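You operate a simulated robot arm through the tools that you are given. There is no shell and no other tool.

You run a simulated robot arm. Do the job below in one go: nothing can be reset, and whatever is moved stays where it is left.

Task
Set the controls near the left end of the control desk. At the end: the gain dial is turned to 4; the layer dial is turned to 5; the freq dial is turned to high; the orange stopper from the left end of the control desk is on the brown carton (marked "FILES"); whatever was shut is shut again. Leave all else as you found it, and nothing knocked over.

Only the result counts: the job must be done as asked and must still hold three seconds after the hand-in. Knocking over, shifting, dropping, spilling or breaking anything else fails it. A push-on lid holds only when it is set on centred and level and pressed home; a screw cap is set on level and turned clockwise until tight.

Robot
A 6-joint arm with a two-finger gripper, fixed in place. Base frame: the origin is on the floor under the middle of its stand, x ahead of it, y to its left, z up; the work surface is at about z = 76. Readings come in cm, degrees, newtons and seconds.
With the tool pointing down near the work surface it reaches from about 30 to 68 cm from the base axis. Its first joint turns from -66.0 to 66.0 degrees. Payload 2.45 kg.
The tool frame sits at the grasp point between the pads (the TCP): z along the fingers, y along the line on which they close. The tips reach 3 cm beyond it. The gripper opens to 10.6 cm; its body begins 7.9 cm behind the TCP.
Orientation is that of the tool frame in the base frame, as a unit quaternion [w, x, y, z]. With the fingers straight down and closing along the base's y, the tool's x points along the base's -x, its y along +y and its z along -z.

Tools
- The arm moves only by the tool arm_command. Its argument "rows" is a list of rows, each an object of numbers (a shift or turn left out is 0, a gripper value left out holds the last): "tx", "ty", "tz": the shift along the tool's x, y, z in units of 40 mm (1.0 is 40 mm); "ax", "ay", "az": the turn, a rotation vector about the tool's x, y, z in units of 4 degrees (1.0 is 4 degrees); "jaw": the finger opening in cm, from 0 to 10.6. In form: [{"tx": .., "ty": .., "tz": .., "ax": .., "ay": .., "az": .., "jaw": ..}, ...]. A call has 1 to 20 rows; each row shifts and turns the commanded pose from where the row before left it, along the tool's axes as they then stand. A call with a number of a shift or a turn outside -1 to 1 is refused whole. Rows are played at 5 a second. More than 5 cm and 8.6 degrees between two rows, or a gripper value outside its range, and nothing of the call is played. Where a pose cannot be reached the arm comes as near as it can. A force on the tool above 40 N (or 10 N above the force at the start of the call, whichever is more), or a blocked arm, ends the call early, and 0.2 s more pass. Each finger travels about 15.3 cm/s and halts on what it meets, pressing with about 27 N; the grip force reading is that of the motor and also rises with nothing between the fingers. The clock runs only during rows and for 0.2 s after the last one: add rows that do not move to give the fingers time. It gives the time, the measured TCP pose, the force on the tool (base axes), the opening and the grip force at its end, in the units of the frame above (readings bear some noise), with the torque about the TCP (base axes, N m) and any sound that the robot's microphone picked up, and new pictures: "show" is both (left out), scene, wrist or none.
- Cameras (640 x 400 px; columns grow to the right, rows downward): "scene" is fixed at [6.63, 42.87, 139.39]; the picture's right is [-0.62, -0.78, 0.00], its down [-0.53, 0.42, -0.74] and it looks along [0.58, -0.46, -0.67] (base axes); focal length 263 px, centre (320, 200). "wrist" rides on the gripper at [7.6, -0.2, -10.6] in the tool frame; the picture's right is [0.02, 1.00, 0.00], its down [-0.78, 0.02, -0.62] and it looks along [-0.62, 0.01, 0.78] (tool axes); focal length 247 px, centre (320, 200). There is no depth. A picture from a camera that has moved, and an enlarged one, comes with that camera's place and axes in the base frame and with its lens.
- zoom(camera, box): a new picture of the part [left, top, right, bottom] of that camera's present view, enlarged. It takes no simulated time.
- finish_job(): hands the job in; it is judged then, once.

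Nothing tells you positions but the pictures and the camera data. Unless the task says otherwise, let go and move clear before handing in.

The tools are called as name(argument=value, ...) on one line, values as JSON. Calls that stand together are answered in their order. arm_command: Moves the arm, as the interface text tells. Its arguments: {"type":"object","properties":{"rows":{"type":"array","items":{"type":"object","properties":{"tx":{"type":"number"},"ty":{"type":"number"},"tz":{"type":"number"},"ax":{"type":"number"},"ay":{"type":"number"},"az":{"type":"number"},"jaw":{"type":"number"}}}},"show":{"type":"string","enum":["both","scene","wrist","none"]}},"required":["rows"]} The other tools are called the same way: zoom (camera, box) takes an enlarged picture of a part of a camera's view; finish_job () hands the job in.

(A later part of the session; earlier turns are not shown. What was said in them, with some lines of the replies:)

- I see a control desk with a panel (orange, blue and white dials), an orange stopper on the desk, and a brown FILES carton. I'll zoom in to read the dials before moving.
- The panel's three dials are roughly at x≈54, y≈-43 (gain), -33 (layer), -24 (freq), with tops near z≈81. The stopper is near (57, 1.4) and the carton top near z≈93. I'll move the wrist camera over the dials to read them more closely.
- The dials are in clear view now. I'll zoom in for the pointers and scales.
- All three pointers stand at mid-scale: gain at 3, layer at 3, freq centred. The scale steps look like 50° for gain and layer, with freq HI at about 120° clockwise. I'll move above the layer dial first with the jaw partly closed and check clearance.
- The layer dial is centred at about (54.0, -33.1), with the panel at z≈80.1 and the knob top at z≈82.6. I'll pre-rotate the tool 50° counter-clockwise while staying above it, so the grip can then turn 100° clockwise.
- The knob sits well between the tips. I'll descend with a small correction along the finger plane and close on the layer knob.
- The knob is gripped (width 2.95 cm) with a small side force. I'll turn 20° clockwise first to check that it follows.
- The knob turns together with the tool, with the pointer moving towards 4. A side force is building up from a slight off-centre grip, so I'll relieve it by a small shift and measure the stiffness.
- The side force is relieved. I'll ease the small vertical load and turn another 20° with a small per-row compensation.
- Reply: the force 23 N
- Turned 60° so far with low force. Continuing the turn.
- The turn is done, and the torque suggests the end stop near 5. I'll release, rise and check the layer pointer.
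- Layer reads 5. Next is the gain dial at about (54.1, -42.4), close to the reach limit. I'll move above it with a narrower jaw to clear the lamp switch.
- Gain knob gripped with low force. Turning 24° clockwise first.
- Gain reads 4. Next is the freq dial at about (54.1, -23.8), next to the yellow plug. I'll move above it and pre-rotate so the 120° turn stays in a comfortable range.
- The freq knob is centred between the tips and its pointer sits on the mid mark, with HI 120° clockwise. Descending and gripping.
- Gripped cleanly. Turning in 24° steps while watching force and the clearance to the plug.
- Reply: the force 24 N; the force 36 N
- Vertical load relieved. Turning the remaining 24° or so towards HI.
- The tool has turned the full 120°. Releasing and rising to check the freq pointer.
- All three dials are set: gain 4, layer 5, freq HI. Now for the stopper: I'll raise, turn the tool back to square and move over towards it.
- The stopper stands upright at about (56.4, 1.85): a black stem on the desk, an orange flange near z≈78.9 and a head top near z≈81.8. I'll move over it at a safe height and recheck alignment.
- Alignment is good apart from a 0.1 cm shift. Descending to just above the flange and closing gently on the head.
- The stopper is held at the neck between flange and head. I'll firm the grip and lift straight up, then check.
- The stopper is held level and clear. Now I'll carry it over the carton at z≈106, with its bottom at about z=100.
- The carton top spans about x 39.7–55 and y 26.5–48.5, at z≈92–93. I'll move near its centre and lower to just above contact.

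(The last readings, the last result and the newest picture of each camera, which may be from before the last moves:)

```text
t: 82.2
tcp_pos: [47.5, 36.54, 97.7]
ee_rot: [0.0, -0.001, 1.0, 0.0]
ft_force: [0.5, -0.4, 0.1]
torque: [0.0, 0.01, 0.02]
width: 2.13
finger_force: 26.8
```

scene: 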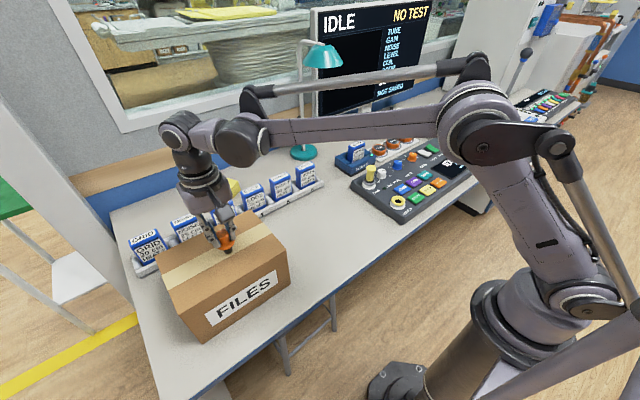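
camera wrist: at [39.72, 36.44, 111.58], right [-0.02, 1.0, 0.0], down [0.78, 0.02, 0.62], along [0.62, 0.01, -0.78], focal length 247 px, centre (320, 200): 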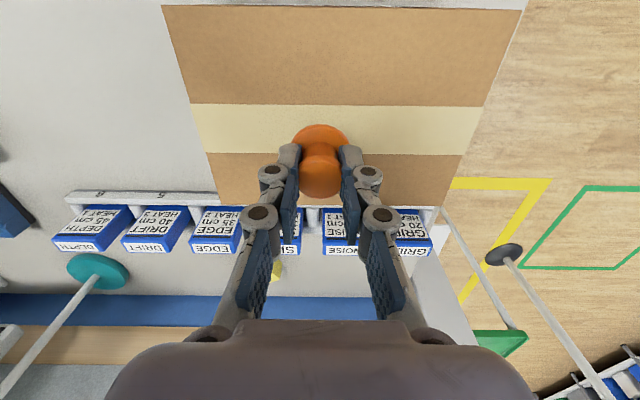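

arm_command(rows=[{"tz": 0.02}, {"tz": 0.02}, {}], show="scene")

zoom(camera="scene", box=[210, 225, 250, 265])

```text
t: 83.0
tcp_pos: [47.5, 36.62, 97.51]
ee_rot: [0.0, 0.0, 1.0, 0.0]
ft_force: [0.1, -0.2, -0.9]
torque: [0.01, 0.0, 0.0]
width: 2.12
finger_force: 26.9
```

scene: 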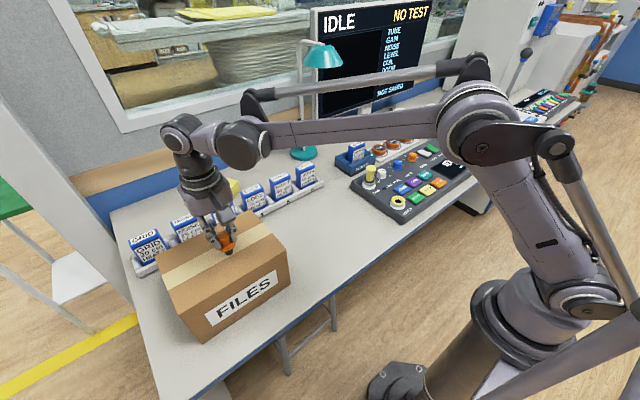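

```text
10.00 times, centred on (230, 245) of scene
camera zoom: at [6.63, 42.87, 139.39], right [-0.62, -0.78, 0.0], down [-0.53, 0.42, -0.74], along [0.58, -0.46, -0.67], focal length 2631 px, centre (1220, -250)
```

zoom: 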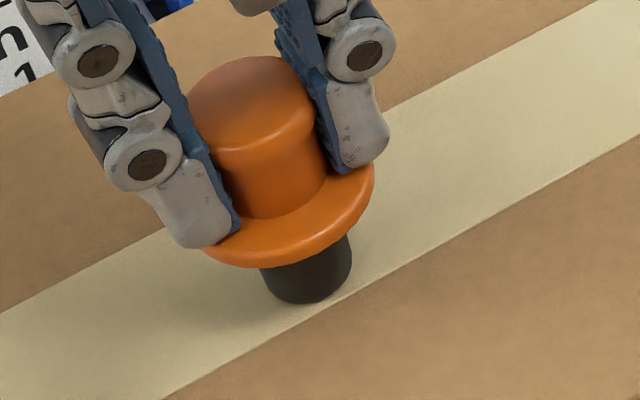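

No contact force yet. Re-measuring the carton's vertical edge puts its top nearer z≈90.6, so contact should come at TCP z≈97.1. I'll keep stepping down slowly.

arm_command(rows=[{"tz": 0.02}, {}], show="none")

arm_command(rows=[{"tz": 0.02}, {}], show="none")

arm_command(rows=[{"tz": 0.02}, {}], show="scene")

zoom(camera="scene", box=[210, 225, 250, 265])

```text
t: 83.6
tcp_pos: [47.54, 36.45, 97.53]
ee_rot: [0.001, 0.0, 1.0, 0.0]
ft_force: [0.2, 1.0, -0.6]
torque: [-0.01, 0.02, 0.01]
width: 2.11
finger_force: 26.6
```

```text
t: 84.2
tcp_pos: [47.49, 36.59, 97.4]
ee_rot: [0.0, 0.0, 1.0, 0.0]
ft_force: [-0.8, -1.0, 0.0]
torque: [-0.02, 0.0, 0.02]
width: 2.15
finger_force: 27.6
```

```text
t: 84.8
tcp_pos: [47.48, 36.54, 97.29]
ee_rot: [0.0, 0.0, 1.0, 0.0]
ft_force: [1.1, -0.8, 0.4]
torque: [-0.01, -0.03, -0.03]
width: 2.13
finger_force: 26.9
```

scene: 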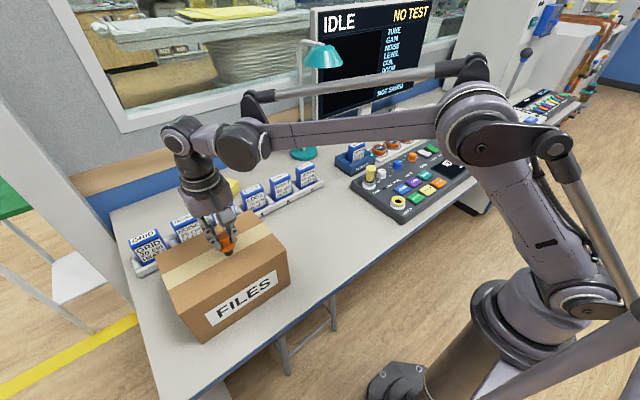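

```text
10.00 times, centred on (230, 245) of scene
camera zoom: at [6.63, 42.87, 139.39], right [-0.62, -0.78, 0.0], down [-0.53, 0.42, -0.74], along [0.58, -0.46, -0.67], focal length 2631 px, centre (1220, -250)
```

zoom: 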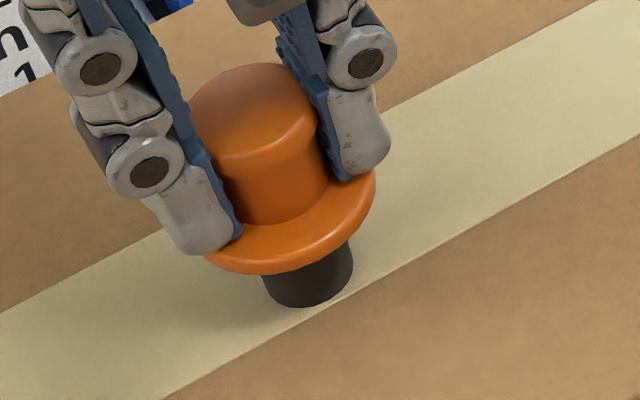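

arm_command(rows=[{"tz": 0.02}, {}], show="none")

arm_command(rows=[{"tz": 0.02}, {}], show="none")

arm_command(rows=[{"tz": 0.02}, {}], show="scene")

zoom(camera="scene", box=[210, 225, 250, 265])

```text
t: 85.4
tcp_pos: [47.48, 36.55, 97.22]
ee_rot: [0.001, 0.0, 1.0, 0.0]
ft_force: [-0.2, -0.4, 1.3]
torque: [0.02, -0.04, 0.01]
width: 2.15
finger_force: 26.9
```

```text
t: 86.0
tcp_pos: [47.49, 36.62, 97.26]
ee_rot: [0.001, 0.001, 1.0, 0.002]
ft_force: [1.1, 0.6, 17.3]
torque: [0.06, -0.04, -0.02]
width: 2.12
finger_force: 26.7
```

```text
t: 86.6
tcp_pos: [47.58, 36.5, 97.05]
ee_rot: [0.0, 0.0, 1.0, 0.0]
ft_force: [1.1, 0.6, 26.0]
torque: [0.02, 0.0, 0.02]
width: 2.15
finger_force: 27.4
```

scene: 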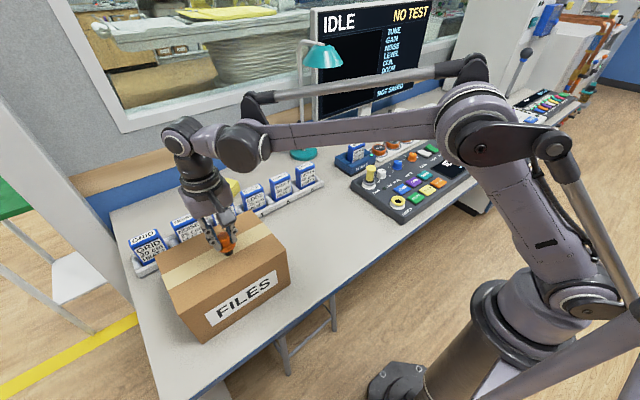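

```text
10.00 times, centred on (230, 245) of scene
camera zoom: at [6.6, 42.84, 139.4], right [-0.62, -0.78, 0.0], down [-0.53, 0.42, -0.74], along [0.58, -0.46, -0.67], focal length 2631 px, centre (1220, -250)
```

zoom: 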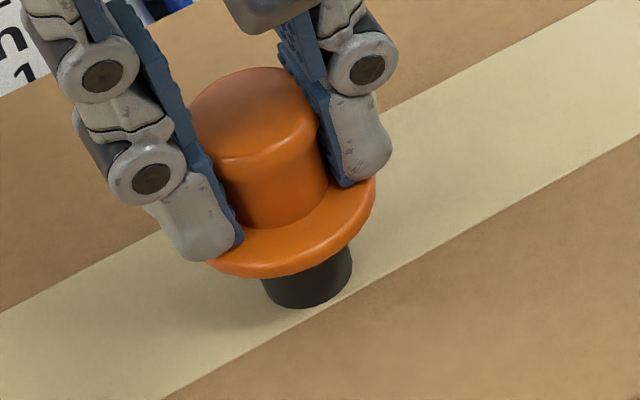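

Contact is confirmed at TCP z≈97.1 (26 N). I'll ease off slightly and then open gently.

arm_command(rows=[{"tz": -0.02}, {}, {}], show="none")

```text
t: 87.4
tcp_pos: [47.5, 36.57, 97.18]
ee_rot: [0.0, 0.0, 1.0, 0.0]
ft_force: [-2.2, -2.5, 9.6]
torque: [-0.13, 0.1, -0.01]
width: 2.1
finger_force: 26.8
```

arm_command(rows=[{"tz": -0.008}, {}, {"jaw": 2.3}, {"jaw": 2.5}, {"jaw": 2.8}, {"jaw": 3.2}, {"jaw": 3.8}, {"jaw": 4.6}, {"jaw": 5.2}, {}, {}])

zoom(camera="scene", box=[200, 215, 260, 275])

zoom(camera="wrist", box=[250, 90, 390, 210])

```text
t: 89.8
tcp_pos: [47.56, 36.52, 97.15]
ee_rot: [0.0, 0.0, 1.0, -0.001]
ft_force: [0.4, -0.8, 0.6]
torque: [0.01, 0.01, 0.01]
width: 5.22
finger_force: 0.0
camera wrist: at [39.73, 36.42, 107.79], right [-0.02, 1.0, 0.0], down [0.78, 0.02, 0.62], along [0.62, 0.01, -0.78], focal length 247 px, centre (320, 200)
```

scene: 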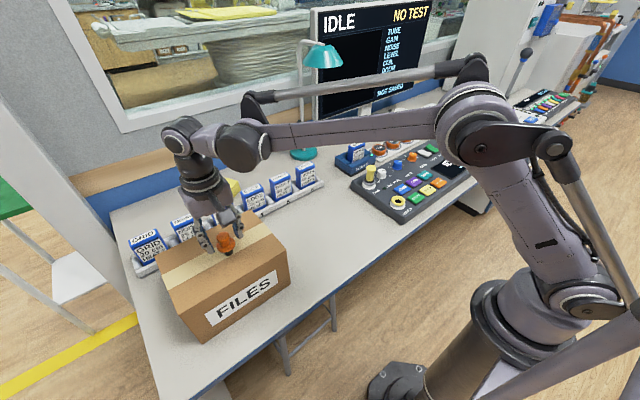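
wrist: 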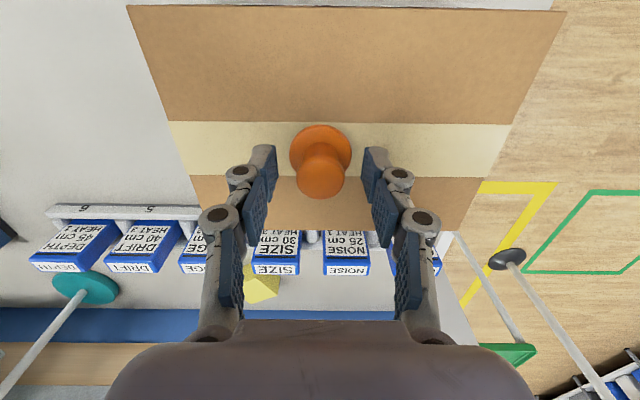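

```text
6.67 times, centred on (230, 245) of scene
camera zoom: at [6.63, 42.87, 139.39], right [-0.62, -0.78, 0.0], down [-0.53, 0.42, -0.74], along [0.58, -0.46, -0.67], focal length 1754 px, centre (920, -100)
```

zoom: 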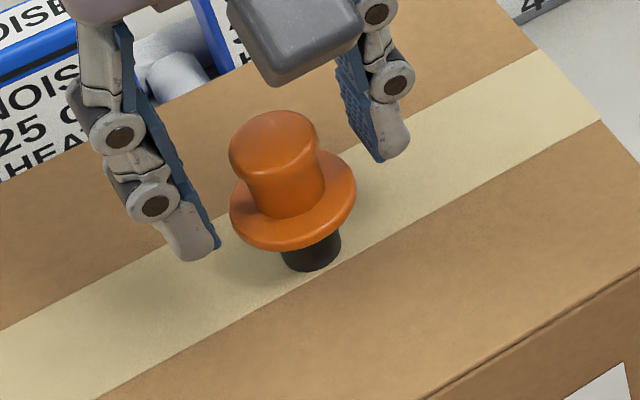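

```text
3.33 times, centred on (320, 150) of wrist
camera zoom: at [39.73, 36.42, 107.79], right [-0.02, 1.0, 0.0], down [0.78, 0.02, 0.62], along [0.62, 0.01, -0.78], focal length 823 px, centre (320, 367)
```

zoom: 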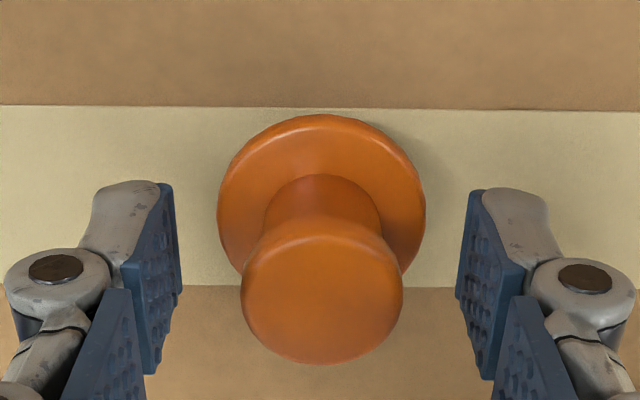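

The stopper stands upright on the carton and the fingers are clear of it. I'll rise straight up and take a final look at everything.

arm_command(rows=[{"tz": -0.3}, {"tz": -0.6}, {"tz": -0.9}, {"tz": -0.9}, {"tz": -0.9}, {"tx": 0.6, "ty": -0.6}, {"tx": 0.6, "ty": -0.6}, {"tx": 0.4, "ty": -0.6}, {"ty": -0.8}, {"ty": -0.8}, {"ty": -0.8}, {"ty": -0.8}, {}, {}])

zoom(camera="scene", box=[180, 200, 300, 290])

zoom(camera="scene", box=[340, 120, 500, 220])

zoom(camera="scene", box=[120, 140, 360, 290])

```text
t: 92.8
tcp_pos: [41.1, 16.46, 111.56]
ee_rot: [0.0, 0.0, 1.0, 0.001]
ft_force: [0.9, 0.6, -0.2]
torque: [0.02, 0.02, 0.01]
width: 5.19
finger_force: 0.0
camera wrist: at [33.23, 16.37, 122.21], right [-0.02, 1.0, 0.0], down [0.78, 0.02, 0.62], along [0.62, 0.01, -0.78], focal length 247 px, centre (320, 200)
```

scene: 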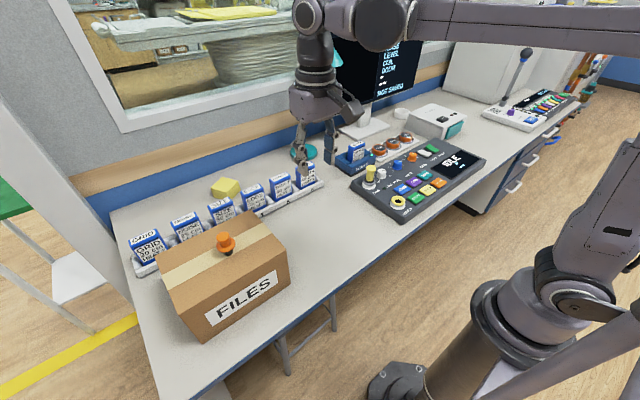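
wrist: 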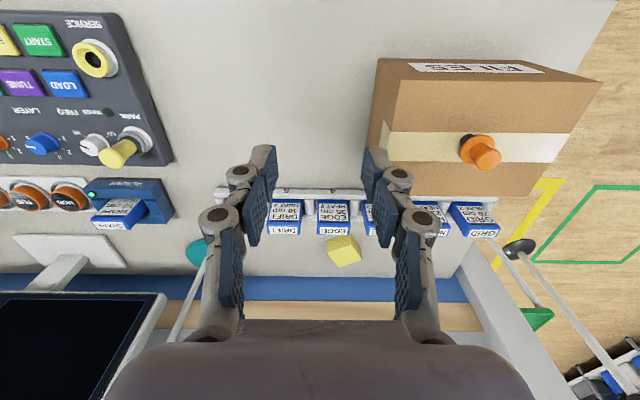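

```text
4.44 times, centred on (240, 245) of scene
camera zoom: at [6.63, 42.87, 139.39], right [-0.62, -0.78, 0.0], down [-0.53, 0.42, -0.74], along [0.58, -0.46, -0.67], focal length 1169 px, centre (676, 0)
```

zoom: 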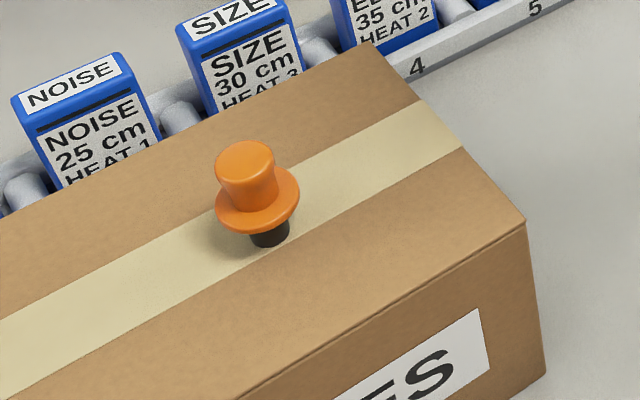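

```text
4.00 times, centred on (420, 170) of scene
camera zoom: at [6.63, 42.87, 139.39], right [-0.62, -0.78, 0.0], down [-0.53, 0.42, -0.74], along [0.58, -0.46, -0.67], focal length 1052 px, centre (-80, 320)
```

zoom: 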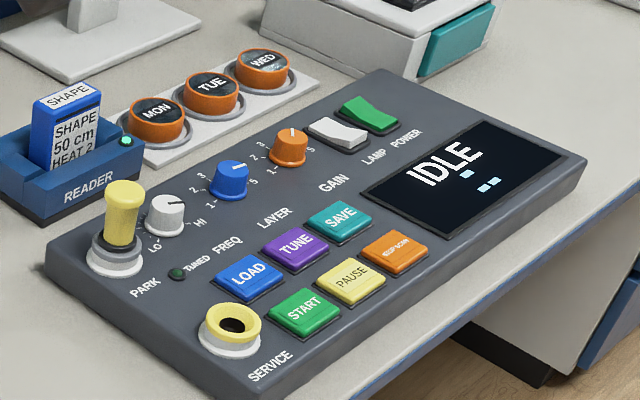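

```text
2.67 times, centred on (240, 215) of scene
camera zoom: at [6.63, 42.87, 139.39], right [-0.62, -0.78, 0.0], down [-0.53, 0.42, -0.74], along [0.58, -0.46, -0.67], focal length 702 px, centre (533, 160)
```

zoom: 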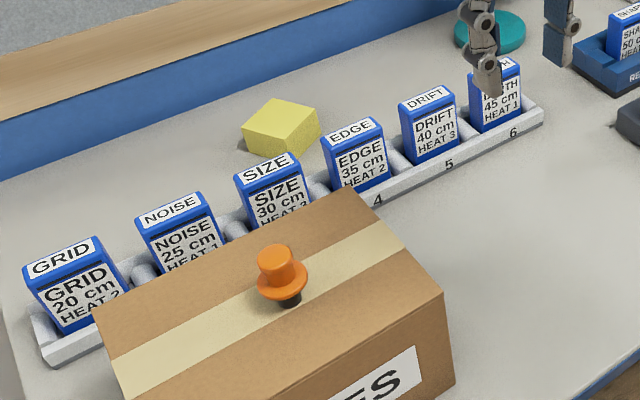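

The stopper stands upright on the FILES carton. Gain points to 4, layer to 5 and freq to HI. Nothing else has moved and the arm is clear, so I'm handing in.

finish_job()

```text
The job is handed in.
```

The job is done and handed in. In the final pictures:

- **Gain dial:** points to 4.
- **Layer dial:** points to 5. I felt resistance at the end of the turn, so 5 is probably its end stop.
- **Freq dial:** points to HI.
- **Orange stopper:** stands upright on the tape near the middle of the FILES carton's top. It was pressed down until it touched, then released.

I opened nothing, so there was nothing to shut again. The panel, yellow plug, card rack and carton look unmoved, and the arm was clear of everything at hand-in. I haven't seen the judging result.
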